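You operate a simulated robot arm through the tools that you are given. There is no shell and no other tool. Be economical: measure what you need, move in short steps, check, and stop when the job is done.

The job below is to be done with a simulated two-armed robot. You get a single attempt, and the scene is never put back.

TASK
Take the soft brush and put it on the tray low shelf. Take the silt beaker on the island top and put it away on the centrifuge high shelf. Put the freezer block on the island top away on the gear high shelf. Pick up the hand brush with one hand, pass it to the other hand and put it on the bath high shelf. The order is free. Set down upright: silt beaker.
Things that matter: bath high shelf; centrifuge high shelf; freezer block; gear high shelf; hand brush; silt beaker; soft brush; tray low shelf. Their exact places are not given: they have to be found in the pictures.

The check looks at the end state, three seconds after you hand in, the way a careful person would. Anything else that was tipped, shoved, dropped, spilled or broken makes it a failure.

THE ROBOT
Two 7-joint arms with two-finger parallel grippers on one trunk, on a base that drives. Base frame: it is fixed to the floor where the robot stands at the start and does not move with it; the origin is under the middle of the robot, x ahead of it, y to its left, z up. Units: m, rad, N and s.
The left shoulder is at the start at [-0.082, 0.119, 0.851], the right one opposite. With the tool pointing down near the work surface each hand reaches from about 0.1 to 0.56 m from the robot's upright axis, wherever it stands, measured 20 degrees to its own side. Places, roughly: bath high shelf [-3.7, 1.1, 0.5]; centrifuge high shelf [-2.9, -0.6, 0.5]; freezer block [-3.5, -0.5, 1]; gear high shelf [-6.4, -1.3, 0.5]; hand brush (5x11x11 cm) [-3.9, -0.5, 0.9]; silt beaker [-2.75, -1.5, 1]; soft brush (5x4x9 cm) [0.5, -0.2, 0.9]; tray low shelf [-1.8, 1.2, 0.2]. Payload 3.43 kg a hand.
The tool frame of a hand sits at the grasp point between the pads (the TCP): z along the fingers, y along the line on which they close. The tips reach 0.03 m beyond it. The gripper opens to 0.094 m. The fingers are 0.028 m wide and 0.01 m thick; the gripper's body (0.05 by 0.096 m) begins 0.055 m behind the TCP.
Orientation is that of the tool frame in the base frame, as a unit quaternion [x, y, z, w]. With the fingers straight down and closing along the base's y, the tool's x points along the base's -x, its y along +y and its z along -z.

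THE INTERFACE
- The arms move only by the tool servo_tool. It takes "left_deltas", "right_deltas" or both (then of equal length, played together; a hand with none holds still); each is a list of rows, each a list of 7 numbers: the gripper command, from -1 (fully open) to 1 (shut), values between in proportion, then the shift along the base's x, y, z in m, then the turn, a rotation vector about the base's x, y, z in rad. In form: [[hand, x, y, z, ax, ay, az], ...]. A call has 1 to 8 rows; each row is the pose to reach, as a shift and turn from the pose commanded when the call began. Rows are played at 5 a second. More than 0.05 m and 0.15 rad between two rows, or a gripper value outside its range, and nothing of the call is played. A pose out of reach is approached as far as the arm can. The call stops where the force on the tool passes 40 N (or 10 N more than at its start, if that is more) or the arm is blocked; 0.2 s more then pass. The fingers move at their own pace (about 0.153 m/s each) and stop on an object; they squeeze with about 27 N. The grip force told is the motor's: it shows also when the fingers shut on nothing. Time passes only in rows, and 0.2 s behind the last, so rows that repeat a pose let the fingers close. It gives the time, the measured TCP pose, the force on the tool (base axes), the opening and the grip force at its end, in the units of the frame above (readings bear some noise), with the torque about the TCP (base axes, N m) and any sound that the robot's microphone picked up, and new pictures: "views" is both (left out), scene, wrist or none (wrist: the cameras of the hands that moved).
- Cameras (640 x 400 px; columns grow to the right, rows downward): "scene" is now at [0.0228, -0.0315, 1.5822]; the picture's right is [-0.42, -0.91, 0.00], its down [-0.66, 0.30, -0.69] and it looks along [0.62, -0.29, -0.73] (base axes); focal length 275 px, centre (320, 200). "left" rides on the left gripper at [0.076, -0.014, -0.102] in its tool frame; the picture's right is [0.18, 0.98, 0.00], its down [-0.75, 0.14, -0.64] and it looks along [-0.63, 0.12, 0.77] (tool axes); focal length 243 px, centre (320, 200). "right" rides on the right gripper at [0.076, 0.014, -0.102] in its tool frame; the picture's right is [-0.18, 0.98, 0.00], its down [-0.75, -0.14, -0.64] and it looks along [-0.63, -0.12, 0.77] (tool axes); focal length 243 px, centre (320, 200).
- raise_lower(by): slides the trunk up (or, below 0, down) by that many m; the arms and the scene camera ride with it, the base frame stays. It gives what a move gives, with no picture.
- drive_base(legs): drives the robot by 1 to 6 legs, each [ahead, left, turn to the left] in m, m and rad, along the robot's own axes; the way and the turn of a leg run together, so that a leg with both is an arc; at most 1.5 m and 3.142 rad a leg. The arms and the cameras ride along, it lands a little off, and it stops where it bumps. It gives what a move gives, and a new picture of the scene camera.
- pan_tilt(pan, tilt): turns the head with the scene camera to pan (to the left, within 2.496 rad either way) and tilt (down, from -0.506 to 1.204), counted from straight ahead of the robot. It gives what a move gives, and a new picture of the scene camera.
- point_at(camera, pixels): for up to 12 pixels [column, row] of the newest picture of that camera ("zoom" is the newest enlarged one), the place [x, y, z] in the base frame of the surface seen there, good to about 0.003 m, but the place of the scene camera against the robot may be out by one fixed shift of up to 0.025 m in any direction. The clock stands still meanwhile.
- inspect(camera, box): a new picture of the part [left, top, right, bottom] of that camera's present view, enlarged. The clock stands still meanwhile.
- job_done(): hands the job in; it is judged then, once.

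Go step by step. Measure first, check grasps and placings, and put right what went wrong. The budget is 110 turns and 260 pictures, counting those below and the enlarged ones. Unless the task says otherwise, let go and move clear before handing in.

The tools are called after "Emit:" as name(argument=value, ...) on one line, values as JSON. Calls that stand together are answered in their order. servo_tool: Moves the arms, as the interface text tells. Its arguments: {"type":"object","properties":{"left_deltas":{"type":"array"},"right_deltas":{"type":"array"},"views":{"type":"string","enum":["both","scene","wrist","none"]}},"required":[]} The other tools are called the same way: raise_lower (by) slides the trunk up or down; drive_base (legs) drives the base; pan_tilt (pan, tilt) turns the head that bears the scene camera; point_at (camera, pixels) gives the place of the surface under pixels of a picture; inspect (camera, box) takes an enlarged picture of a part of a camera's view; job_done () hands the job in.

At the start:

```text
time: 0.0
left_tool_pos: [0.297, -0.0084, 1.1873]
left_tcp_rot: [0.0, 1.0, -0.001, 0.0]
left_force: [0.0, 0.0, 0.1]
left_ft_torque: [0.0, 0.0, 0.02]
left_gripper_width: 0.0939
left_finger_force: 0.1
right_tool_pos: [0.309, -0.2981, 1.1559]
right_tcp_rot: [0.0, 1.0, 0.0, -0.001]
right_force: [-0.2, 0.8, -0.5]
right_ft_torque: [0.02, 0.01, 0.01]
right_gripper_width: 0.0939
right_finger_force: 0.1
trunk travel left (down, up): [-0.275, 0.06]
robot x, y, heading: [-0.0022, -0.0025, 0.004]
head pan, tilt: [-0.431, 0.815]
```

scene: 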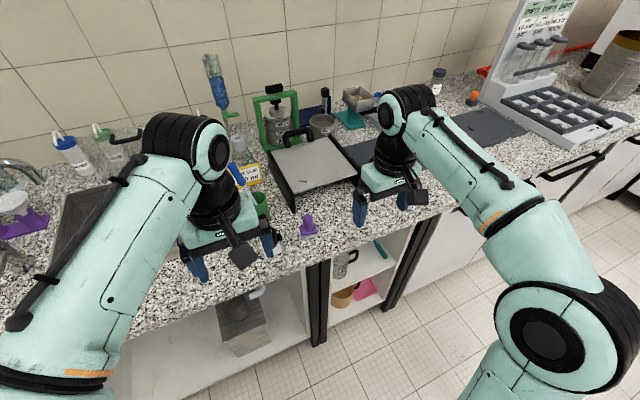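
right: 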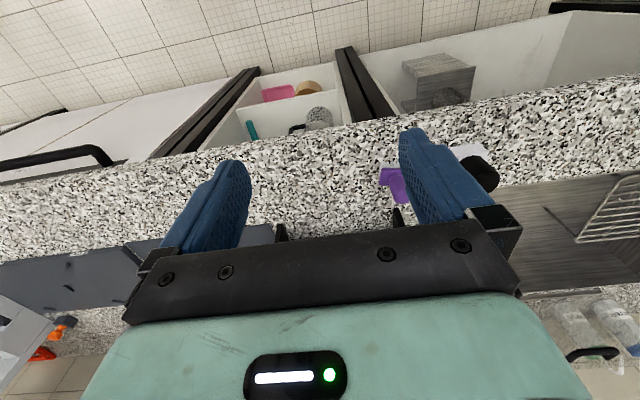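
left: 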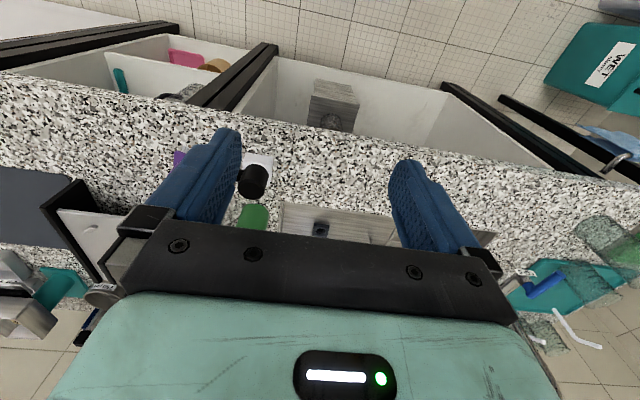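

The purple object at scene (308,225) is probably the soft brush, near the counter edge between the hands. I'll enlarge it and measure it.

Emit:
inspect(camera="scene", box=[220, 150, 400, 262])

Emit:
point_at(camera="scene", pixels=[[308, 217], [308, 228], [301, 236], [318, 232], [308, 250], [280, 250], [262, 205], [330, 215]])

Emit:
inspect(camera="right", box=[340, 120, 540, 245])

```text
3.56 times, centred on (310, 206) of scene
```

zoom: 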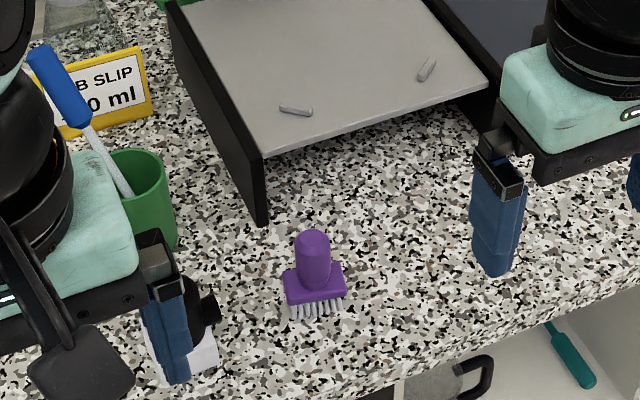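

```text
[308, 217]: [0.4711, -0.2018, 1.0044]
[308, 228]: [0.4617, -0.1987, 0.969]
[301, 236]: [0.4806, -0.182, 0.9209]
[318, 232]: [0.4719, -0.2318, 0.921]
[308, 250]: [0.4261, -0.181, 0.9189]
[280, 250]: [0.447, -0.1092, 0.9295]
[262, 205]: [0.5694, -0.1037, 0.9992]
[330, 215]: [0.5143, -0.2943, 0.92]
```

```text
3.20 times, centred on (440, 182) of right
```

zoom: 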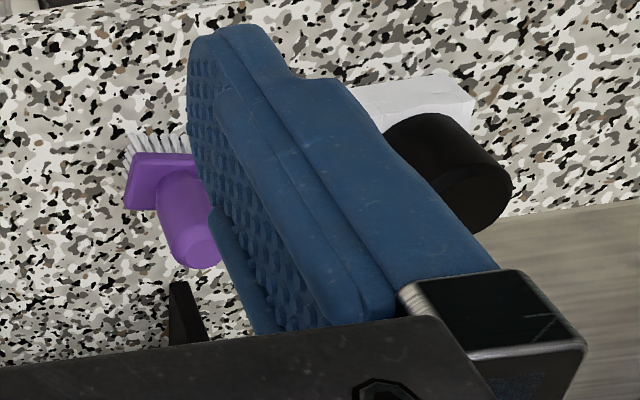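

The brush stands upright, bristles down, handle top at about z 1.005. I'll measure it from the right wrist camera, which doesn't carry the head camera's offset.

Emit:
point_at(camera="zoom", pixels=[[198, 250], [180, 205], [160, 168], [150, 142], [200, 264], [80, 200], [440, 150]])

Emit:
point_at(camera="scene", pixels=[[308, 216], [280, 254]])

```text
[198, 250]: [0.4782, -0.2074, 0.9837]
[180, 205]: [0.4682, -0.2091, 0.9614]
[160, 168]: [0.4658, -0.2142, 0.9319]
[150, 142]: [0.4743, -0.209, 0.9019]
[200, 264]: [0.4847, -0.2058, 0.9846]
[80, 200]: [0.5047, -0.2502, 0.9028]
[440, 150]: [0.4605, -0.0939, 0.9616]
```

```text
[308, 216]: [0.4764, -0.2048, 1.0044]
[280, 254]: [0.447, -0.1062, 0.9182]
```

From the wrist camera the handle top is at (0.480,-0.206,0.985), with the counter at 0.902. I'll move the right hand over it.

Emit:
servo_tool(right_deltas=[[-1, 0.04, 0.022, -0.005, 0, 0, 0], [-1, 0.08, 0.045, -0.015, 0, 0, 0], [-1, 0.12, 0.068, -0.035, 0, 0, 0], [-1, 0.15, 0.085, -0.065, 0, 0, 0], [-1, 0.171, 0.092, -0.1, 0, 0, 0], [-1, 0.171, 0.092, -0.1, 0, 0, 0]])

```text
refused: row 3 steps farther than a row can; nothing moved
```

Emit:
servo_tool(right_deltas=[[-1, 0.04, 0.022, -0.005, 0, 0, 0], [-1, 0.08, 0.044, -0.015, 0, 0, 0], [-1, 0.115, 0.064, -0.035, 0, 0, 0], [-1, 0.145, 0.08, -0.065, 0, 0, 0], [-1, 0.171, 0.092, -0.1, 0, 0, 0], [-1, 0.171, 0.092, -0.1, 0, 0, 0]])

```text
time: 1.4
left_tool_pos: [0.2961, -0.009, 1.1878]
left_tcp_rot: [-0.001, 1.0, 0.0, 0.001]
left_force: [-0.1, 0.9, -0.1]
left_ft_torque: [0.0, -0.04, -0.03]
left_gripper_width: 0.0939
left_finger_force: 0.0
right_tool_pos: [0.4787, -0.2075, 1.0563]
right_tcp_rot: [0.001, 1.0, 0.0, 0.001]
right_force: [0.2, 0.2, -1.2]
right_ft_torque: [0.02, -0.01, 0.0]
right_gripper_width: 0.094
right_finger_force: 0.0
trunk travel left (down, up): [-0.275, 0.06]
robot x, y, heading: [0.001, -0.0018, -0.0]
head pan, tilt: [-0.431, 0.815]
```

scene: 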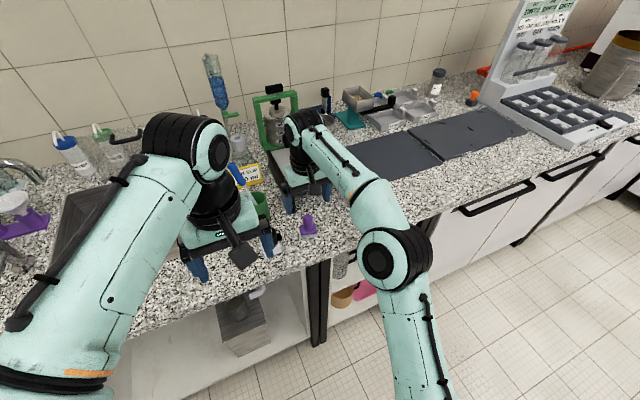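
right: 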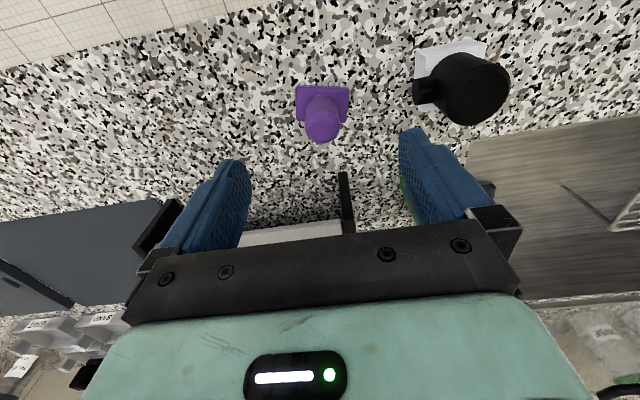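

The purple handle now shows at right (320,128). I'll measure it again, along with the surroundings.

Emit:
point_at(camera="right", pixels=[[320, 130], [320, 122], [320, 136], [308, 125], [333, 125], [300, 95], [346, 92], [346, 200], [300, 240], [160, 225], [435, 92], [410, 200]])

```text
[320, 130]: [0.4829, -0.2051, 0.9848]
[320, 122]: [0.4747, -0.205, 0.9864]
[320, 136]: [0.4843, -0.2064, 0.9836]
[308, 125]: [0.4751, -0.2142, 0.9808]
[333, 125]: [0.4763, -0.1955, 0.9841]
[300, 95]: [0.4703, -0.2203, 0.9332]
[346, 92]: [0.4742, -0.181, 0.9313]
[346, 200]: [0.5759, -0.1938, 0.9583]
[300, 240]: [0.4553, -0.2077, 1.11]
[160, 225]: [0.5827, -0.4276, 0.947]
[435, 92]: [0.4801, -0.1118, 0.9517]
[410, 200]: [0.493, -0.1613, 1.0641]
```

The handle is centred at (0.478,-0.205), nearly under the TCP. I'll descend, grip and lift.

Emit:
servo_tool(right_deltas=[[-1, 0, 0.002, -0.045, 0, 0, 0], [-1, 0, 0.002, -0.088, 0, 0, 0], [-1, 0, 0.002, -0.088, 0, 0, 0], [1, 0, 0.002, -0.088, 0, 0, 0], [1, 0, 0.002, -0.088, 0, 0, 0], [1, 0, 0.002, -0.088, 0, 0, 0], [1, 0, 0.002, -0.04, 0, 0, 0], [1, 0, 0.002, 0.0, 0, 0, 0]])

```text
time: 3.2
left_tool_pos: [0.298, -0.0078, 1.1869]
left_tcp_rot: [0.0, 1.0, 0.0, 0.0]
left_force: [0.3, -0.3, -0.5]
left_ft_torque: [0.01, 0.0, 0.01]
left_gripper_width: 0.0942
left_finger_force: 0.0
right_tool_pos: [0.4795, -0.2062, 1.0569]
right_tcp_rot: [0.001, 1.0, 0.0, 0.0]
right_force: [-0.3, -0.6, -0.7]
right_ft_torque: [-0.01, 0.01, 0.0]
right_gripper_width: 0.0261
right_finger_force: 27.1
trunk travel left (down, up): [-0.275, 0.06]
robot x, y, heading: [-0.0034, 0.0005, -0.004]
head pan, tilt: [-0.431, 0.815]
```

scene: 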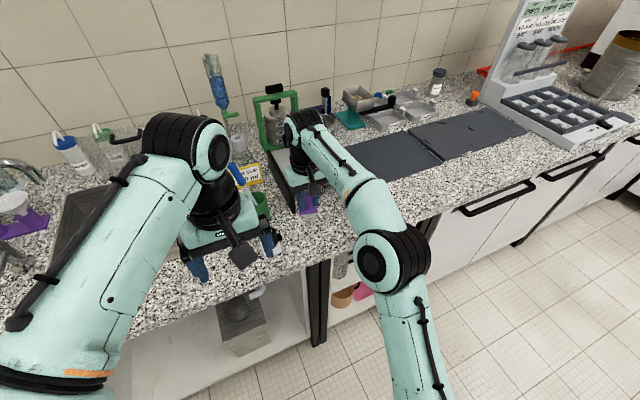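
right: 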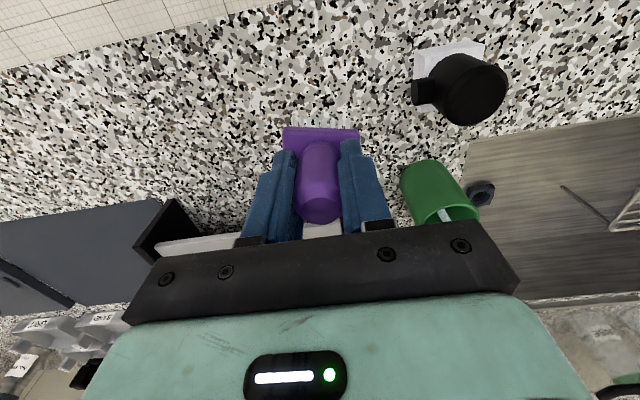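

The brush is held (width 0.026, 27 N). I'll lift and retract it, then look around with the head.

Emit:
servo_tool(right_deltas=[[1, 0, 0, 0.045, 0, 0, 0], [1, 0, 0, 0.09, 0, 0, 0], [1, -0.03, -0.02, 0.12, 0, 0, 0], [1, -0.07, -0.04, 0.13, 0, 0, 0], [1, -0.11, -0.06, 0.13, 0, 0, 0], [1, -0.15, -0.08, 0.13, 0, 0, 0], [1, -0.17, -0.09, 0.13, 0, 0, 0]], views="none")

Emit:
pan_tilt(pan=1.6, tilt=0.55)

Emit:
pan_tilt(pan=2.49, tilt=0.45)

Emit:
pan_tilt(pan=-2.3, tilt=0.45)

```text
time: 4.8
left_tool_pos: [0.2971, -0.009, 1.1861]
left_tcp_rot: [0.0, 1.0, -0.001, 0.001]
left_force: [0.0, -0.3, -1.1]
left_ft_torque: [0.01, -0.03, 0.02]
left_gripper_width: 0.0942
left_finger_force: 0.0
right_tool_pos: [0.3097, -0.2943, 1.1862]
right_tcp_rot: [0.0, 1.0, 0.0, -0.001]
right_force: [-0.5, 0.7, -0.1]
right_ft_torque: [0.01, 0.04, -0.02]
right_gripper_width: 0.0262
right_finger_force: 26.8
right hand out of reach, approached as far as the arm can: row 2, 3
trunk travel left (down, up): [-0.275, 0.06]
robot x, y, heading: [0.0022, -0.0018, -0.002]
head pan, tilt: [-0.431, 0.815]
```

```text
time: 6.8
left_tool_pos: [0.2972, -0.0092, 1.1871]
left_tcp_rot: [-0.001, 1.0, 0.001, 0.0]
left_force: [0.1, -0.7, 0.2]
left_ft_torque: [0.08, 0.0, -0.01]
left_gripper_width: 0.0939
left_finger_force: 0.1
right_tool_pos: [0.3106, -0.2941, 1.1869]
right_tcp_rot: [0.0, 1.0, 0.0, 0.001]
right_force: [0.1, 0.5, -0.9]
right_ft_torque: [-0.01, -0.03, 0.01]
right_gripper_width: 0.0263
right_finger_force: 26.8
trunk travel left (down, up): [-0.275, 0.06]
robot x, y, heading: [0.0015, 0.0001, -0.0]
head pan, tilt: [1.6, 0.55]
```

scene: 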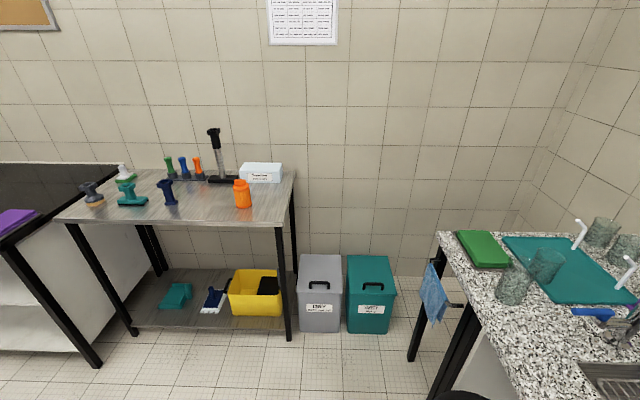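

```text
time: 7.9
left_tool_pos: [0.2971, -0.0094, 1.1876]
left_tcp_rot: [0.0, 1.0, 0.0, 0.0]
left_force: [-0.4, 0.6, 0.2]
left_ft_torque: [-0.03, -0.02, 0.0]
left_gripper_width: 0.094
left_finger_force: 0.1
right_tool_pos: [0.3109, -0.2958, 1.1865]
right_tcp_rot: [-0.001, 1.0, 0.0, 0.0]
right_force: [-0.3, -0.2, 0.1]
right_ft_torque: [0.01, 0.03, -0.01]
right_gripper_width: 0.026
right_finger_force: 26.6
trunk travel left (down, up): [-0.275, 0.06]
robot x, y, heading: [0.0006, 0.0035, 0.002]
head pan, tilt: [2.491, 0.45]
```

scene: 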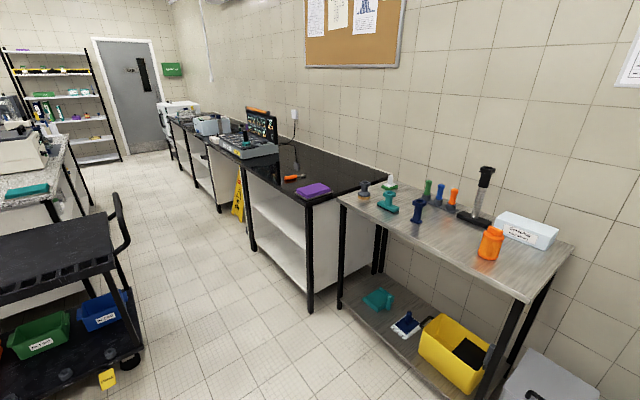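

```text
time: 11.7
left_tool_pos: [0.2967, -0.009, 1.1878]
left_tcp_rot: [0.0, 1.0, 0.0, -0.001]
left_force: [1.4, -0.3, -0.1]
left_ft_torque: [0.01, -0.03, 0.02]
left_gripper_width: 0.0939
left_finger_force: 0.0
right_tool_pos: [0.3111, -0.2943, 1.1867]
right_tcp_rot: [0.0, 1.0, 0.0, 0.0]
right_force: [-1.4, -0.7, -0.5]
right_ft_torque: [0.0, -0.02, 0.02]
right_gripper_width: 0.0261
right_finger_force: 27.3
trunk travel left (down, up): [-0.275, 0.06]
robot x, y, heading: [0.0, 0.0024, 0.006]
head pan, tilt: [-2.3, 0.45]
```

scene: 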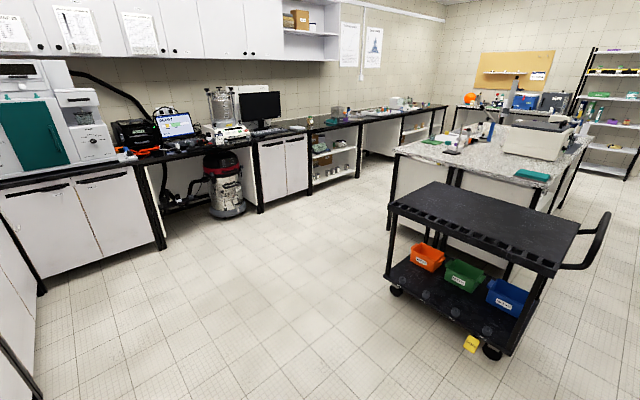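

The brush is held, and behind me are a metal table, the black bench, a trolley and the island. I'll turn the head back to the left rear and measure where they stand.

Emit:
point_at(camera="scene", pixels=[[388, 213], [445, 182], [580, 232], [550, 278], [497, 358], [396, 292], [610, 215], [437, 162], [398, 225], [455, 180], [200, 300], [40, 290]])

Emit:
pan_tilt(pan=2.49, tilt=0.45)

Emit:
point_at(camera="scene", pixels=[[120, 265], [130, 210], [0, 315], [308, 310], [305, 200], [253, 250], [275, 235], [280, 205], [470, 395], [340, 305], [335, 190], [520, 300]])

Emit:
inspect(camera="scene", box=[150, 90, 400, 320])

```text
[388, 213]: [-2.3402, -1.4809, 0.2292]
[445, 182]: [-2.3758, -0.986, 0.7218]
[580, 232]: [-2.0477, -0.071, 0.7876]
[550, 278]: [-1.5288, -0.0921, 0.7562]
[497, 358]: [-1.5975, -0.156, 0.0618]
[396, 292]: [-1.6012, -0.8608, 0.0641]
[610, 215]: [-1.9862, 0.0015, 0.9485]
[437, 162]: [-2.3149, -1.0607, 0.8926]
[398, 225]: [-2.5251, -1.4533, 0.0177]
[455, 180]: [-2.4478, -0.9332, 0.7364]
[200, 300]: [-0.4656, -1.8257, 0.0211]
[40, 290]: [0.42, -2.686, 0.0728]
```

```text
time: 15.5
left_tool_pos: [0.2976, -0.0085, 1.1868]
left_tcp_rot: [0.001, 1.0, 0.0, 0.0]
left_force: [0.5, 0.7, -0.5]
left_ft_torque: [0.0, 0.0, -0.02]
left_gripper_width: 0.0938
left_finger_force: 0.0
right_tool_pos: [0.3116, -0.295, 1.1861]
right_tcp_rot: [0.0, 1.0, 0.0, -0.001]
right_force: [-0.7, 0.3, -0.6]
right_ft_torque: [-0.01, 0.03, 0.03]
right_gripper_width: 0.026
right_finger_force: 26.4
trunk travel left (down, up): [-0.275, 0.06]
robot x, y, heading: [0.0019, -0.0032, -0.001]
head pan, tilt: [2.491, 0.45]
```

scene: 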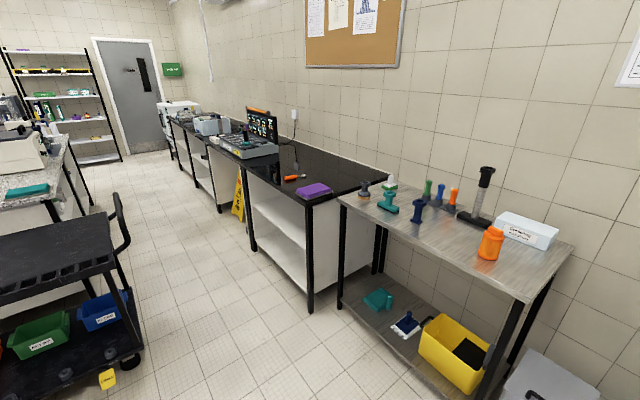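

```text
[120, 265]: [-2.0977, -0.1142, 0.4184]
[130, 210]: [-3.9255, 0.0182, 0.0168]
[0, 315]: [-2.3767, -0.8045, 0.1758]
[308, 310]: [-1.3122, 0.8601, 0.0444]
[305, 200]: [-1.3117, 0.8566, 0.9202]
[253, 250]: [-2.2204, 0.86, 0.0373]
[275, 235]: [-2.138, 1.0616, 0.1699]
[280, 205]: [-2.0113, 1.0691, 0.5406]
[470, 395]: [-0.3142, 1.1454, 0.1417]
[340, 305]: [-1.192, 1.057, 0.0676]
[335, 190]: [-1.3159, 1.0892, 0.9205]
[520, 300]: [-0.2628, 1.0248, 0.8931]
```

```text
1.74 times, centred on (275, 205) of scene
```

zoom: 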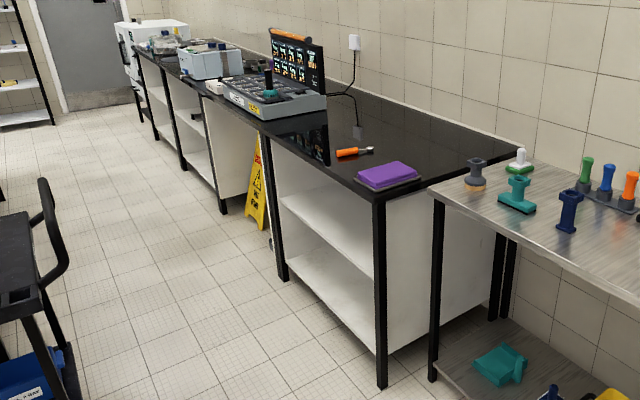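

The tray bay spans x −2.22 to −1.31 with its front at y≈0.86. The low shelf is at z≈0.15 and the trolley handle is at y≈0. I'll back off, turn left to face the bay and strafe in front of it.

Emit:
drive_base(legs=[[-0.9, 0, 0], [0, 0, 1.571], [0.25, 0, 0], [0, 0.85, 0]])

Emit:
pan_tilt(pan=0, tilt=0.9)

```text
time: 30.3
left_tool_pos: [-1.4117, 0.5418, 1.1873]
left_tcp_rot: [0.717, -0.697, -0.004, 0.004]
left_force: [-0.3, -0.3, 0.2]
left_ft_torque: [0.01, -0.02, -0.02]
left_gripper_width: 0.0939
left_finger_force: 0.0
right_tool_pos: [-1.1266, 0.5623, 1.1815]
right_tcp_rot: [0.716, -0.698, -0.003, 0.005]
right_force: [-0.4, -0.2, -0.8]
right_ft_torque: [-0.02, -0.03, 0.01]
right_gripper_width: 0.0262
right_finger_force: 26.8
trunk travel left (down, up): [-0.275, 0.06]
robot x, y, heading: [-1.4285, 0.2416, 1.592]
head pan, tilt: [2.491, 0.45]
stopped in leg 4: the robot was blocked; the commanded pose is now the measured one
```

scene: 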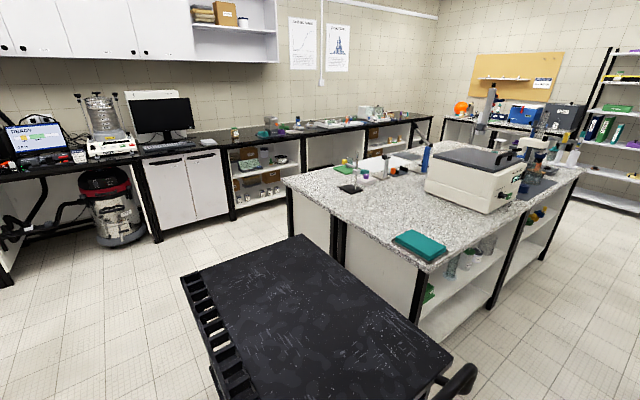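

```text
time: 32.5
left_tool_pos: [-1.4089, 0.5408, 1.1876]
left_tcp_rot: [0.716, -0.698, -0.006, 0.005]
left_force: [-0.6, 0.8, -0.8]
left_ft_torque: [-0.03, 0.04, 0.02]
left_gripper_width: 0.0942
left_finger_force: 0.2
right_tool_pos: [-1.1236, 0.5598, 1.1807]
right_tcp_rot: [0.715, -0.699, -0.005, 0.007]
right_force: [-0.2, 0.2, -0.7]
right_ft_torque: [-0.02, -0.01, -0.02]
right_gripper_width: 0.0258
right_finger_force: 27.5
trunk travel left (down, up): [-0.275, 0.06]
robot x, y, heading: [-1.4272, 0.2437, 1.593]
head pan, tilt: [0.0, 0.901]
```

scene: 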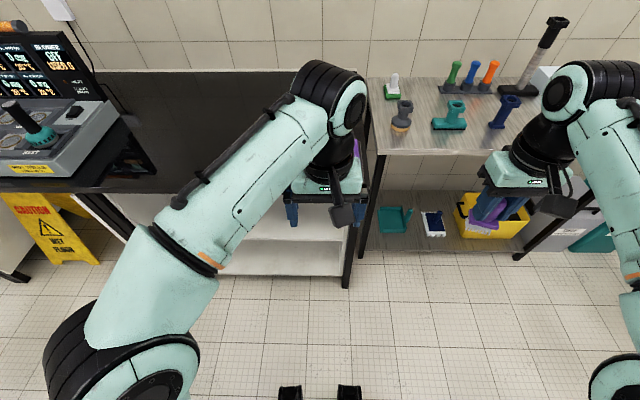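

The base bumped the trolley handle while strafing at y=0.24. I'll step away from it and move closer to the bench before strafing again, and I'll measure the base's front.

Emit:
point_at(camera="scene", pixels=[[290, 390], [350, 390], [346, 285], [280, 255], [280, 220], [260, 272], [90, 230], [40, 230]])

Emit:
drive_base(legs=[[0, -0.08, -0.02], [0.2, 0, 0]])

Emit:
pan_tilt(pan=2.3, tilt=0.9)

Emit:
point_at(camera="scene", pixels=[[320, 200], [320, 300], [200, 300], [440, 300], [250, 200], [400, 200]])

```text
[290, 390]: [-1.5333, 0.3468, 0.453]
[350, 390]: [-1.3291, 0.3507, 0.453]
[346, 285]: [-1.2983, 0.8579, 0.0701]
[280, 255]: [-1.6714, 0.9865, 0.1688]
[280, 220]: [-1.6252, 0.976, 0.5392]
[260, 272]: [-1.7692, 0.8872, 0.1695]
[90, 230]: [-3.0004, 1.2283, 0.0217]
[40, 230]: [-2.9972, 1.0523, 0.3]
```

```text
time: 35.1
left_tool_pos: [-1.3387, 0.7401, 1.1881]
left_tcp_rot: [-0.707, 0.707, 0.0, 0.001]
left_force: [-0.4, -0.2, -0.5]
left_ft_torque: [-0.07, -0.01, -0.01]
left_gripper_width: 0.0939
left_finger_force: 0.1
right_tool_pos: [-1.0535, 0.7518, 1.1862]
right_tcp_rot: [0.708, -0.707, 0.0, -0.001]
right_force: [0.1, -0.1, -1.3]
right_ft_torque: [-0.02, 0.02, 0.03]
right_gripper_width: 0.0262
right_finger_force: 26.8
trunk travel left (down, up): [-0.275, 0.06]
robot x, y, heading: [-1.3477, 0.4407, 1.568]
head pan, tilt: [0.0, 0.901]
```

scene: 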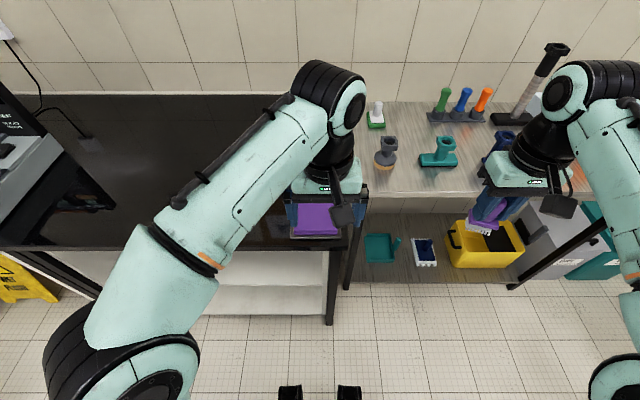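

```text
time: 37.2
left_tool_pos: [-1.3388, 0.7397, 1.1878]
left_tcp_rot: [0.707, -0.707, 0.0, -0.001]
left_force: [0.0, 0.7, -0.4]
left_ft_torque: [0.01, 0.01, -0.03]
left_gripper_width: 0.0942
left_finger_force: 0.1
right_tool_pos: [-1.0542, 0.7518, 1.186]
right_tcp_rot: [0.707, -0.707, 0.0, 0.001]
right_force: [0.0, 0.7, -1.7]
right_ft_torque: [0.03, 0.01, 0.01]
right_gripper_width: 0.0263
right_finger_force: 26.8
trunk travel left (down, up): [-0.275, 0.06]
robot x, y, heading: [-1.3515, 0.4434, 1.572]
head pan, tilt: [2.3, 0.901]
```

scene: 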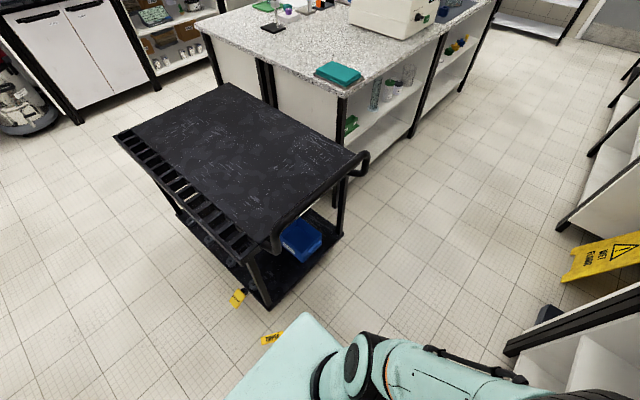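

```text
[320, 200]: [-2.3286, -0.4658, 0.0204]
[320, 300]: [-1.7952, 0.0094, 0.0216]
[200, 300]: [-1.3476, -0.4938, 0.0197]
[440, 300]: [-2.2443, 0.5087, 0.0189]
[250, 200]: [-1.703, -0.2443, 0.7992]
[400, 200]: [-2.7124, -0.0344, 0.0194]
```

Base front is about 0.11 m ahead of the axis at z 0.45, shelf surface true z≈0.15, its front edge y≈0.89, and the trolley looks undisturbed. I'll strafe left along the bench.

Emit:
drive_base(legs=[[0, 0.35, 0]])

Emit:
raise_lower(by=-0.2)

Emit:
pan_tilt(pan=-0.1, tilt=0.9)

```text
time: 40.9
left_tool_pos: [-1.6891, 0.7395, 1.1872]
left_tcp_rot: [0.707, -0.707, 0.001, -0.002]
left_force: [-1.1, 0.2, -0.6]
left_ft_torque: [0.03, 0.01, 0.01]
left_gripper_width: 0.0942
left_finger_force: 0.0
right_tool_pos: [-1.4052, 0.7527, 1.1874]
right_tcp_rot: [0.707, -0.707, 0.0, 0.001]
right_force: [-1.0, 0.2, 0.8]
right_ft_torque: [0.01, 0.01, 0.0]
right_gripper_width: 0.0259
right_finger_force: 27.3
trunk travel left (down, up): [-0.275, 0.06]
robot x, y, heading: [-1.6997, 0.4441, 1.574]
head pan, tilt: [2.3, 0.901]
```

scene: 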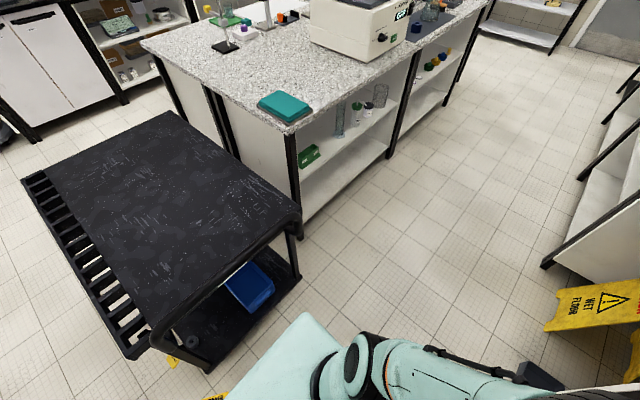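

```text
time: 43.0
left_tool_pos: [-1.69, 0.7392, 0.9873]
left_tcp_rot: [-0.707, 0.707, 0.0, 0.001]
left_force: [0.0, -0.4, 0.1]
left_ft_torque: [0.04, 0.0, 0.02]
left_gripper_width: 0.0941
left_finger_force: 0.0
right_tool_pos: [-1.4043, 0.7532, 0.9867]
right_tcp_rot: [-0.707, 0.707, 0.0, 0.0]
right_force: [1.0, 0.3, -0.5]
right_ft_torque: [0.01, 0.0, 0.0]
right_gripper_width: 0.0259
right_finger_force: 27.3
trunk travel left (down, up): [-0.075, 0.26]
robot x, y, heading: [-1.6954, 0.4436, 1.573]
head pan, tilt: [2.3, 0.901]
```

```text
time: 45.2
left_tool_pos: [-1.6903, 0.7401, 0.9879]
left_tcp_rot: [-0.707, 0.707, 0.0, 0.0]
left_force: [-0.2, 0.4, -0.1]
left_ft_torque: [0.01, 0.0, 0.02]
left_gripper_width: 0.094
left_finger_force: 0.1
right_tool_pos: [-1.4041, 0.7535, 0.9863]
right_tcp_rot: [0.707, -0.707, -0.001, 0.001]
right_force: [0.2, 0.2, -0.9]
right_ft_torque: [0.0, 0.0, -0.04]
right_gripper_width: 0.0261
right_finger_force: 27.2
trunk travel left (down, up): [-0.075, 0.26]
robot x, y, heading: [-1.6946, 0.4434, 1.57]
head pan, tilt: [-0.099, 0.901]
```

scene: 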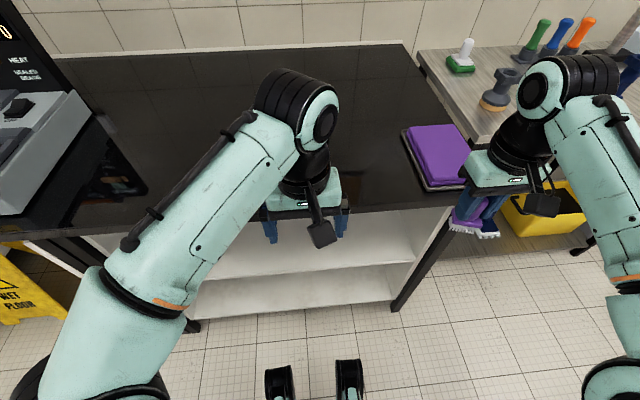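

The bay is in view below the arms. The brush must come back and down in front of the bench edge, so I'll pull the right hand back and lower it while starting to tilt.

Emit:
servo_tool(right_deltas=[[1, 0, -0.045, 0, 0, 0, 0], [1, -0.01, -0.085, -0.015, 0, 0, 0], [1, -0.025, -0.105, -0.055, 0, 0, 0], [1, -0.04, -0.11, -0.1, 0, 0, 0], [1, -0.055, -0.11, -0.145, 0.1, 0, 0], [1, -0.07, -0.11, -0.19, 0.2, 0, 0], [1, -0.085, -0.11, -0.235, 0.3, 0, 0], [1, -0.1, -0.11, -0.28, 0.4, 0, 0]], views="none")

Emit:
raise_lower(by=-0.075)

Emit:
servo_tool(right_deltas=[[1, 0, 0, -0.045, 0.1, 0, 0], [1, 0, 0, -0.09, 0.2, 0, 0], [1, 0, 0, -0.135, 0.3, 0, 0], [1, 0, 0, -0.18, 0.35, 0, 0], [1, 0, 0, -0.22, 0.35, 0, 0]])

```text
time: 47.0
left_tool_pos: [-1.69, 0.7405, 0.9874]
left_tcp_rot: [0.708, -0.707, 0.001, 0.0]
left_force: [0.5, 0.7, -0.3]
left_ft_torque: [-0.03, -0.02, 0.0]
left_gripper_width: 0.0941
left_finger_force: 0.1
right_tool_pos: [-1.5025, 0.6682, 0.7186]
right_tcp_rot: [0.694, -0.693, -0.14, -0.139]
right_force: [-0.1, 1.2, 0.4]
right_ft_torque: [-0.03, -0.02, -0.01]
right_gripper_width: 0.0259
right_finger_force: 27.4
right hand out of reach, approached as far as the arm can: row 8
trunk travel left (down, up): [-0.075, 0.26]
robot x, y, heading: [-1.6964, 0.4421, 1.569]
head pan, tilt: [-0.099, 0.901]
```

```text
time: 48.2
left_tool_pos: [-1.6906, 0.7402, 0.9124]
left_tcp_rot: [-0.707, 0.707, 0.0, 0.001]
left_force: [0.2, -0.1, -0.2]
left_ft_torque: [0.01, 0.03, 0.05]
left_gripper_width: 0.094
left_finger_force: 0.1
right_tool_pos: [-1.5014, 0.6779, 0.6484]
right_tcp_rot: [0.694, -0.694, -0.137, -0.136]
right_force: [0.2, 0.7, 0.2]
right_ft_torque: [0.03, 0.0, 0.05]
right_gripper_width: 0.0261
right_finger_force: 27.1
trunk travel left (down, up): [0.0, 0.335]
robot x, y, heading: [-1.696, 0.443, 1.566]
head pan, tilt: [-0.099, 0.901]
```

```text
time: 49.4
left_tool_pos: [-1.6901, 0.7398, 0.9125]
left_tcp_rot: [-0.707, 0.707, 0.0, 0.001]
left_force: [-0.4, -0.2, 1.3]
left_ft_torque: [0.05, 0.0, 0.0]
left_gripper_width: 0.0942
left_finger_force: 0.0
right_tool_pos: [-1.5116, 0.7104, 0.4167]
right_tcp_rot: [-0.659, 0.66, 0.255, 0.255]
right_force: [0.0, 0.5, 0.1]
right_ft_torque: [-0.03, -0.02, 0.01]
right_gripper_width: 0.0265
right_finger_force: 27.4
right hand out of reach, approached as far as the arm can: row 1, 2, 3, 4, 5
trunk travel left (down, up): [0.0, 0.335]
robot x, y, heading: [-1.6985, 0.4429, 1.575]
head pan, tilt: [-0.099, 0.901]
```

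scene: 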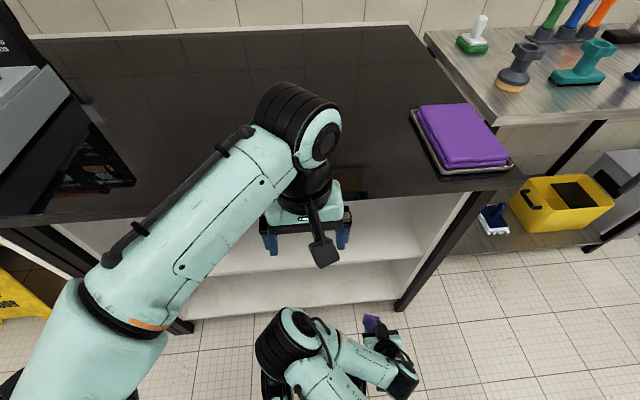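
right: 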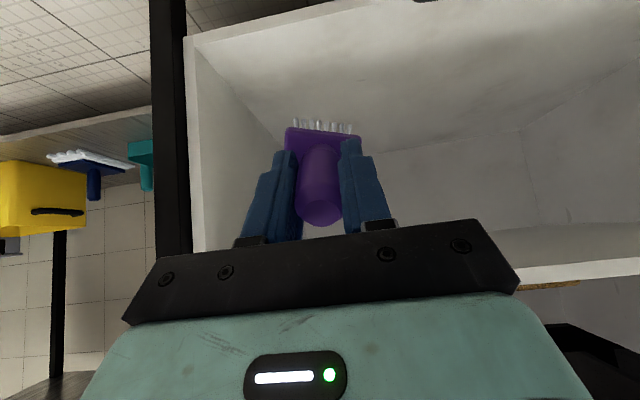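

The brush is now tilted about 42° at z 0.417 in front of the bay. I'll measure the low shelf with the wrist camera before going in.

Emit:
point_at(camera="right", pixels=[[330, 60], [330, 20], [250, 70], [400, 100], [600, 268], [560, 230], [345, 190], [320, 122], [200, 150], [550, 180], [450, 150]])

```text
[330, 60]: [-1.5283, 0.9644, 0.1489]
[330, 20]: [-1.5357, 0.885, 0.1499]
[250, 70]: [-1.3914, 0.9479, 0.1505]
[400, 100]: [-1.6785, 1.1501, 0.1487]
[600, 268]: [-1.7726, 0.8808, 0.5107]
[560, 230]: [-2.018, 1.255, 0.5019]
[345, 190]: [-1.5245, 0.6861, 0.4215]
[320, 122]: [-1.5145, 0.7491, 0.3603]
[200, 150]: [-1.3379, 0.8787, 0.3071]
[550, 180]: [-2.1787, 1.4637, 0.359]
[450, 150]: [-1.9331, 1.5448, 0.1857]
```

The shelf is clear at z 0.149 and the shelf above has its underside at 0.502. I'll go down and partly in, then check the readings.

Emit:
servo_tool(right_deltas=[[1, -0.01, 0.03, -0.03, 0, 0, 0], [1, -0.02, 0.06, -0.06, 0, 0, 0], [1, -0.03, 0.09, -0.09, 0, 0, 0], [1, -0.04, 0.125, -0.12, 0, 0, 0], [1, -0.04, 0.16, -0.15, 0, 0, 0], [1, -0.04, 0.205, -0.155, 0, 0, 0], [1, -0.04, 0.25, -0.16, 0, 0, 0], [1, -0.04, 0.25, -0.16, 0, 0, 0]])

```text
time: 51.2
left_tool_pos: [-1.6902, 0.7392, 0.912]
left_tcp_rot: [-0.707, 0.708, 0.0, 0.001]
left_force: [0.5, 0.0, -0.5]
left_ft_torque: [-0.03, 0.01, -0.02]
left_gripper_width: 0.094
left_finger_force: 0.1
right_tool_pos: [-1.6085, 0.8939, 0.3715]
right_tcp_rot: [0.66, -0.659, -0.255, -0.256]
right_force: [0.1, -1.0, -0.3]
right_ft_torque: [0.0, 0.0, -0.03]
right_gripper_width: 0.026
right_finger_force: 27.4
right hand out of reach, approached as far as the arm can: row 1, 2, 3, 4, 5, 6, 7, 8
trunk travel left (down, up): [0.0, 0.335]
robot x, y, heading: [-1.6992, 0.446, 1.571]
head pan, tilt: [-0.099, 0.901]
```

scene: 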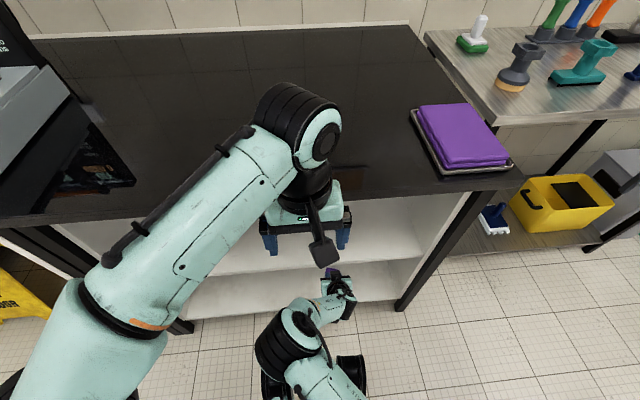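
right: 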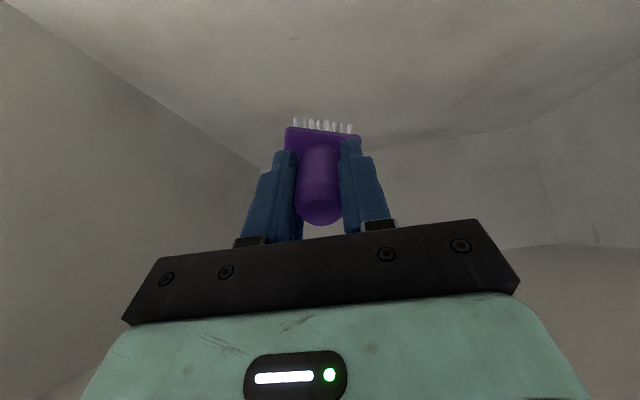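

The hand is 0.12 m above the commanded height, and the arm seems too folded this close in. I'll try reaching further in, where the arm can extend.

Emit:
servo_tool(right_deltas=[[1, 0, 0.04, 0.0, 0.0, 0, 0], [1, 0, 0.08, 0, 0, 0, 0], [1, 0, 0.12, 0, 0, 0, 0], [1, 0, 0.12, 0, 0, 0, 0]])

```text
time: 51.8
left_tool_pos: [-1.691, 0.7399, 0.9122]
left_tcp_rot: [-0.707, 0.707, -0.001, 0.001]
left_force: [-0.8, -0.1, -0.8]
left_ft_torque: [-0.02, -0.01, 0.02]
left_gripper_width: 0.094
left_finger_force: 0.0
right_tool_pos: [-1.6181, 0.9363, 0.3896]
right_tcp_rot: [-0.661, 0.664, 0.244, 0.251]
right_force: [0.1, 0.4, -0.5]
right_ft_torque: [0.01, -0.01, -0.02]
right_gripper_width: 0.0261
right_finger_force: 26.9
right hand out of reach, approached as far as the arm can: row 1, 2, 3
trunk travel left (down, up): [0.0, 0.335]
robot x, y, heading: [-1.6996, 0.4404, 1.571]
head pan, tilt: [-0.099, 0.901]
stopped in row 3 (right hand): the force on the tool passed its limit at 69 N (the readings are from after the stop); the commanded pose is now the measured one
```

scene: 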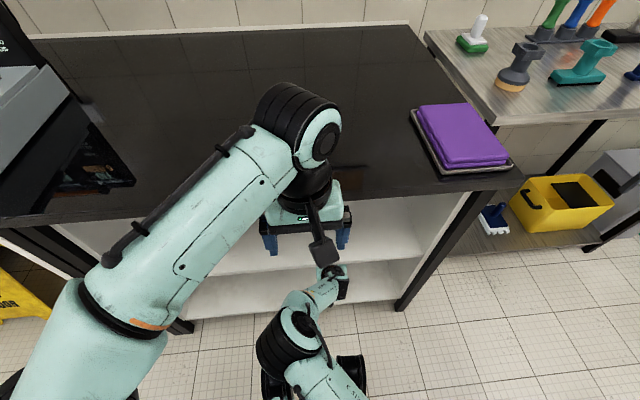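
right: 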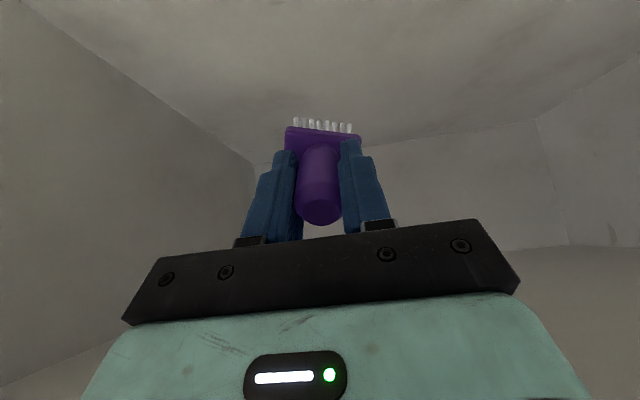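

The gripper touched the upper shelf's front edge at y 0.88, z 0.51. I'll draw back out of the bay, back the base off a little for a less folded arm, and try lower.

Emit:
servo_tool(right_deltas=[[1, 0, -0.03, -0.01, 0, 0, 0], [1, 0, -0.07, -0.01, 0, 0, 0], [1, 0, -0.11, -0.0, 0, 0, 0], [1, 0, -0.15, 0.0, 0, 0, 0], [1, 0, -0.19, 0.0, 0, 0, 0]], views="none")

Emit:
drive_base(legs=[[-0.09, 0, 0]])

Emit:
servo_tool(right_deltas=[[1, 0, 0.03, -0.03, -0.1, 0, 0], [1, 0, 0.06, -0.06, -0.2, 0, 0], [1, 0, 0.08, -0.1, -0.25, 0, 0], [1, 0, 0.08, -0.14, -0.25, 0, 0], [1, 0, 0.08, -0.17, -0.25, 0, 0], [1, 0, 0.08, -0.17, -0.25, 0, 0]])

```text
time: 53.0
left_tool_pos: [-1.6902, 0.7396, 0.9129]
left_tcp_rot: [-0.706, 0.708, 0.0, 0.001]
left_force: [-0.1, -0.4, 0.1]
left_ft_torque: [0.01, 0.0, -0.01]
left_gripper_width: 0.0938
left_finger_force: 0.1
right_tool_pos: [-1.6192, 0.7467, 0.3898]
right_tcp_rot: [-0.661, 0.663, 0.245, 0.252]
right_force: [0.3, 0.3, -0.2]
right_ft_torque: [-0.03, 0.01, 0.01]
right_gripper_width: 0.026
right_finger_force: 26.9
trunk travel left (down, up): [0.0, 0.335]
robot x, y, heading: [-1.6988, 0.4429, 1.568]
head pan, tilt: [-0.099, 0.901]
```

```text
time: 54.1
left_tool_pos: [-1.6898, 0.6493, 0.913]
left_tcp_rot: [0.707, -0.707, 0.0, -0.001]
left_force: [-0.3, 0.6, -0.2]
left_ft_torque: [0.03, 0.02, 0.01]
left_gripper_width: 0.0936
left_finger_force: 0.0
right_tool_pos: [-1.6191, 0.6564, 0.3907]
right_tcp_rot: [-0.661, 0.663, 0.246, 0.251]
right_force: [0.2, 0.4, -0.4]
right_ft_torque: [-0.02, -0.03, -0.03]
right_gripper_width: 0.0259
right_finger_force: 27.0
trunk travel left (down, up): [0.0, 0.335]
robot x, y, heading: [-1.6951, 0.3514, 1.567]
head pan, tilt: [-0.099, 0.901]
```

scene: 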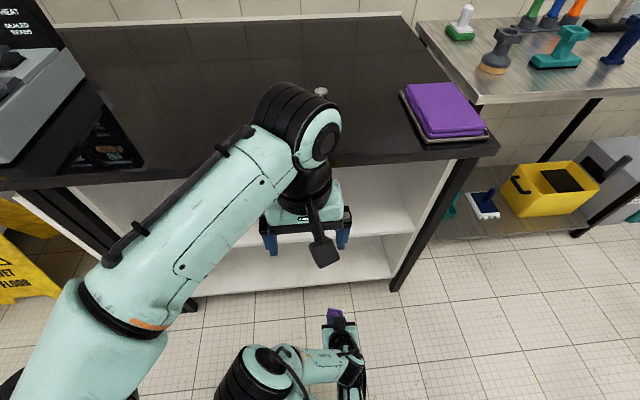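

```text
time: 54.4
left_tool_pos: [-1.6894, 0.6495, 0.9127]
left_tcp_rot: [0.707, -0.707, 0.0, -0.002]
left_force: [0.6, -0.8, 0.1]
left_ft_torque: [-0.03, 0.01, 0.0]
left_gripper_width: 0.094
left_finger_force: 0.1
right_tool_pos: [-1.6186, 0.6579, 0.3865]
right_tcp_rot: [-0.664, 0.666, 0.238, 0.244]
right_force: [-0.4, 0.2, 0.6]
right_ft_torque: [-0.12, 0.0, 0.03]
right_gripper_width: 0.026
right_finger_force: 26.8
trunk travel left (down, up): [0.0, 0.335]
robot x, y, heading: [-1.7008, 0.3495, 1.57]
head pan, tilt: [-0.099, 0.901]
stopped in row 1 (right hand): the force on the tool passed its limit at 91 N (the readings are from after the stop); the commanded pose is now the measured one
```

scene: 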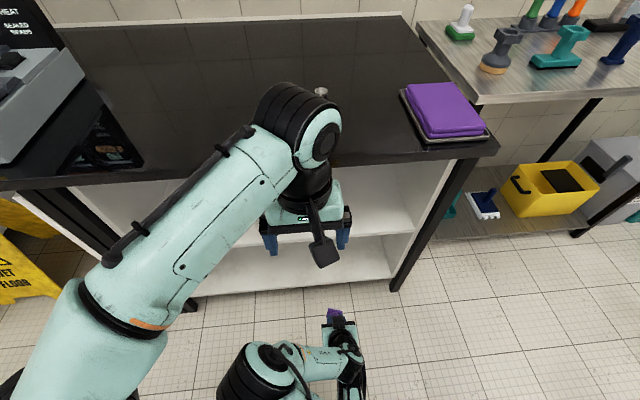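
right: 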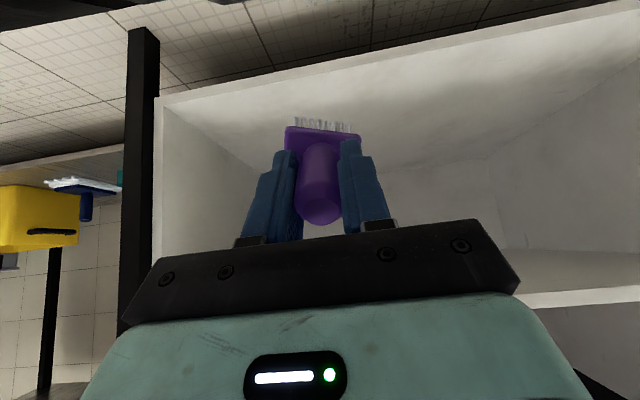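

That 91 N stop is probably my own wrist touching the robot body, since the hand is close in. I'll move the hand forward and to the right first, then look from the head.

Emit:
servo_tool(right_deltas=[[1, 0.02, 0.035, 0.01, 0, 0, 0], [1, 0.05, 0.07, 0.01, 0, 0, 0], [1, 0.08, 0.1, 0.0, 0, 0, 0], [1, 0.1, 0.14, -0.02, 0, 0, 0], [1, 0.1, 0.17, -0.05, 0, 0, 0], [1, 0.1, 0.18, -0.09, 0, 0, 0], [1, 0.1, 0.18, -0.13, 0, 0, 0], [1, 0.1, 0.18, -0.13, 0, 0, 0]])

```text
time: 56.1
left_tool_pos: [-1.6904, 0.6498, 0.9127]
left_tcp_rot: [0.707, -0.707, 0.0, 0.0]
left_force: [-0.2, 0.2, 0.4]
left_ft_torque: [-0.02, -0.03, 0.01]
left_gripper_width: 0.0938
left_finger_force: 0.0
right_tool_pos: [-1.5836, 0.7823, 0.3708]
right_tcp_rot: [-0.664, 0.666, 0.238, 0.244]
right_force: [-0.5, -0.3, -0.7]
right_ft_torque: [-0.02, 0.0, 0.03]
right_gripper_width: 0.0257
right_finger_force: 26.9
right hand out of reach, approached as far as the arm can: row 3, 4, 5, 6, 7, 8
trunk travel left (down, up): [0.0, 0.335]
robot x, y, heading: [-1.6995, 0.3521, 1.566]
head pan, tilt: [-0.099, 0.901]
```

scene: 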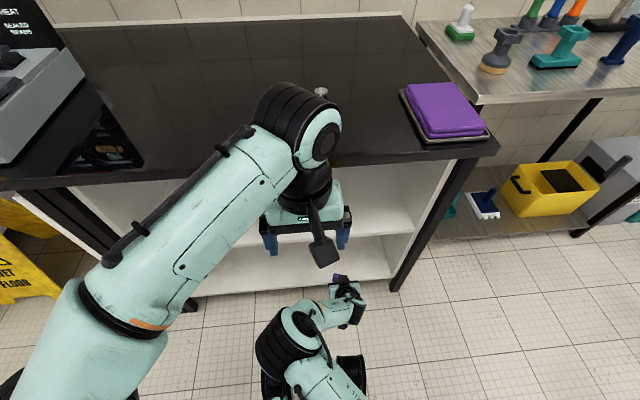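
right: 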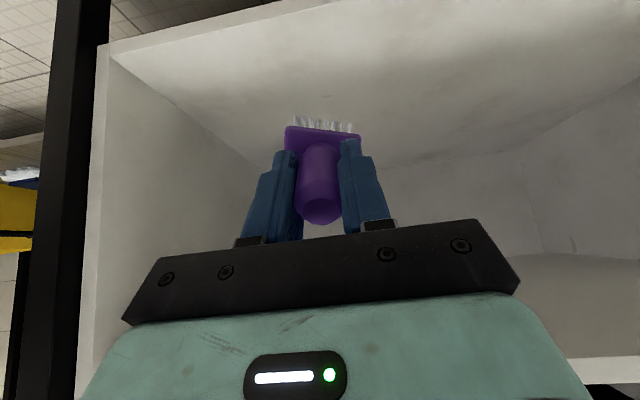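

The hand is still stuck at z≈0.37, 0.43 m ahead of the robot. I'll test whether a more upright tool lets it go lower.

Emit:
servo_tool(right_deltas=[[1, 0, 0, 0, -0.14, 0, 0], [1, 0, 0, 0, -0.28, 0, 0], [1, 0, 0, 0, -0.42, 0, 0], [1, 0, 0, 0, -0.56, 0, 0], [1, 0, 0, 0, -0.56, 0, 0]], views="scene")

```text
time: 57.4
left_tool_pos: [-1.6912, 0.6501, 0.9124]
left_tcp_rot: [-0.707, 0.707, 0.0, 0.001]
left_force: [1.0, -0.4, 0.0]
left_ft_torque: [0.03, 0.0, 0.0]
left_gripper_width: 0.094
left_finger_force: 0.1
right_tool_pos: [-1.5939, 0.7681, 0.3847]
right_tcp_rot: [-0.705, 0.706, 0.045, 0.05]
right_force: [0.7, 0.1, -0.8]
right_ft_torque: [0.0, -0.01, 0.02]
right_gripper_width: 0.0262
right_finger_force: 26.8
right hand out of reach, approached as far as the arm can: row 3, 4, 5
trunk travel left (down, up): [0.0, 0.335]
robot x, y, heading: [-1.695, 0.3516, 1.571]
head pan, tilt: [-0.099, 0.901]
```

scene: 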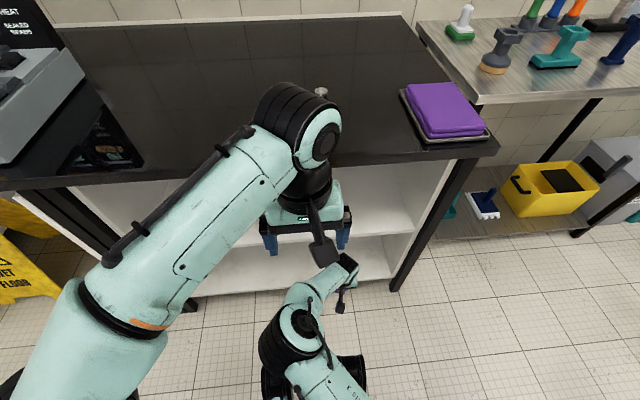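

Little changed, so I need to understand the arm's shape. I'll measure points on the links.

Emit:
point_at(camera="scene", pixels=[[270, 345], [300, 320], [310, 345], [320, 285], [345, 265], [340, 300], [310, 375], [345, 385], [350, 365], [275, 385]])

Emit:
pan_tilt(pan=-0.4, tilt=1.2)

```text
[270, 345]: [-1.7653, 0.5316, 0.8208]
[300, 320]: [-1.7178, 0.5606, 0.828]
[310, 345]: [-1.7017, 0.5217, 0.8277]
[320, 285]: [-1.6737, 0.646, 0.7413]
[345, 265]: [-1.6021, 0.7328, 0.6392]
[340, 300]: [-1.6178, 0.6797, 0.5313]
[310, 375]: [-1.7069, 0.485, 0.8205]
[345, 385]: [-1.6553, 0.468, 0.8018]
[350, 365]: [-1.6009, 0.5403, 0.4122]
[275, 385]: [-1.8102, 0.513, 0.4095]
```

```text
time: 58.1
left_tool_pos: [-1.6899, 0.6493, 0.9129]
left_tcp_rot: [0.707, -0.707, 0.0, -0.001]
left_force: [0.2, 0.6, 0.5]
left_ft_torque: [0.01, -0.01, -0.02]
left_gripper_width: 0.0941
left_finger_force: 0.0
right_tool_pos: [-1.5938, 0.7675, 0.384]
right_tcp_rot: [-0.705, 0.706, 0.045, 0.052]
right_force: [-0.1, -0.5, -0.2]
right_ft_torque: [-0.03, 0.0, 0.05]
right_gripper_width: 0.026
right_finger_force: 26.8
trunk travel left (down, up): [0.0, 0.335]
robot x, y, heading: [-1.6974, 0.3511, 1.566]
head pan, tilt: [-0.4, 1.201]
```

scene: 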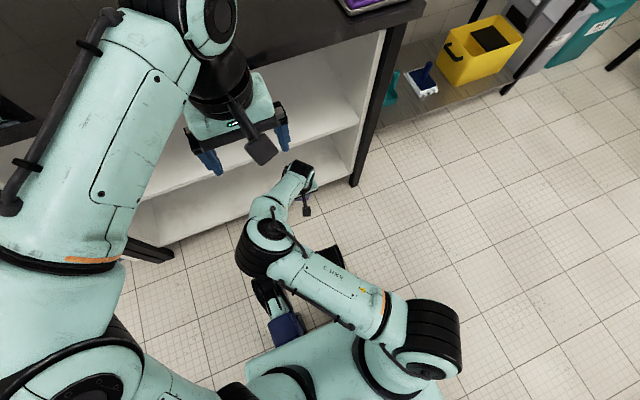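

The right arm's elbow is high and swung inward (x −1.72, z 0.8), which blocks it from going lower. I'll lift, swing the hand out to the right so the elbow comes round, then try lowering again.

Emit:
servo_tool(right_deltas=[[1, 0, -0.03, 0.08, 0, 0, 0], [1, 0.04, -0.03, 0.11, 0, 0, 0], [1, 0.08, -0.03, 0.13, 0, 0, 0], [1, 0.12, -0.03, 0.13, 0, 0, 0], [1, 0.16, -0.03, 0.1, 0, 0, 0], [1, 0.16, -0.03, 0.06, 0, 0, 0], [1, 0.16, -0.03, 0.02, 0, 0, 0], [1, 0.16, -0.03, -0.02, 0, 0, 0]], views="scene")

```text
refused: row 1 steps farther than a row can; nothing moved
```

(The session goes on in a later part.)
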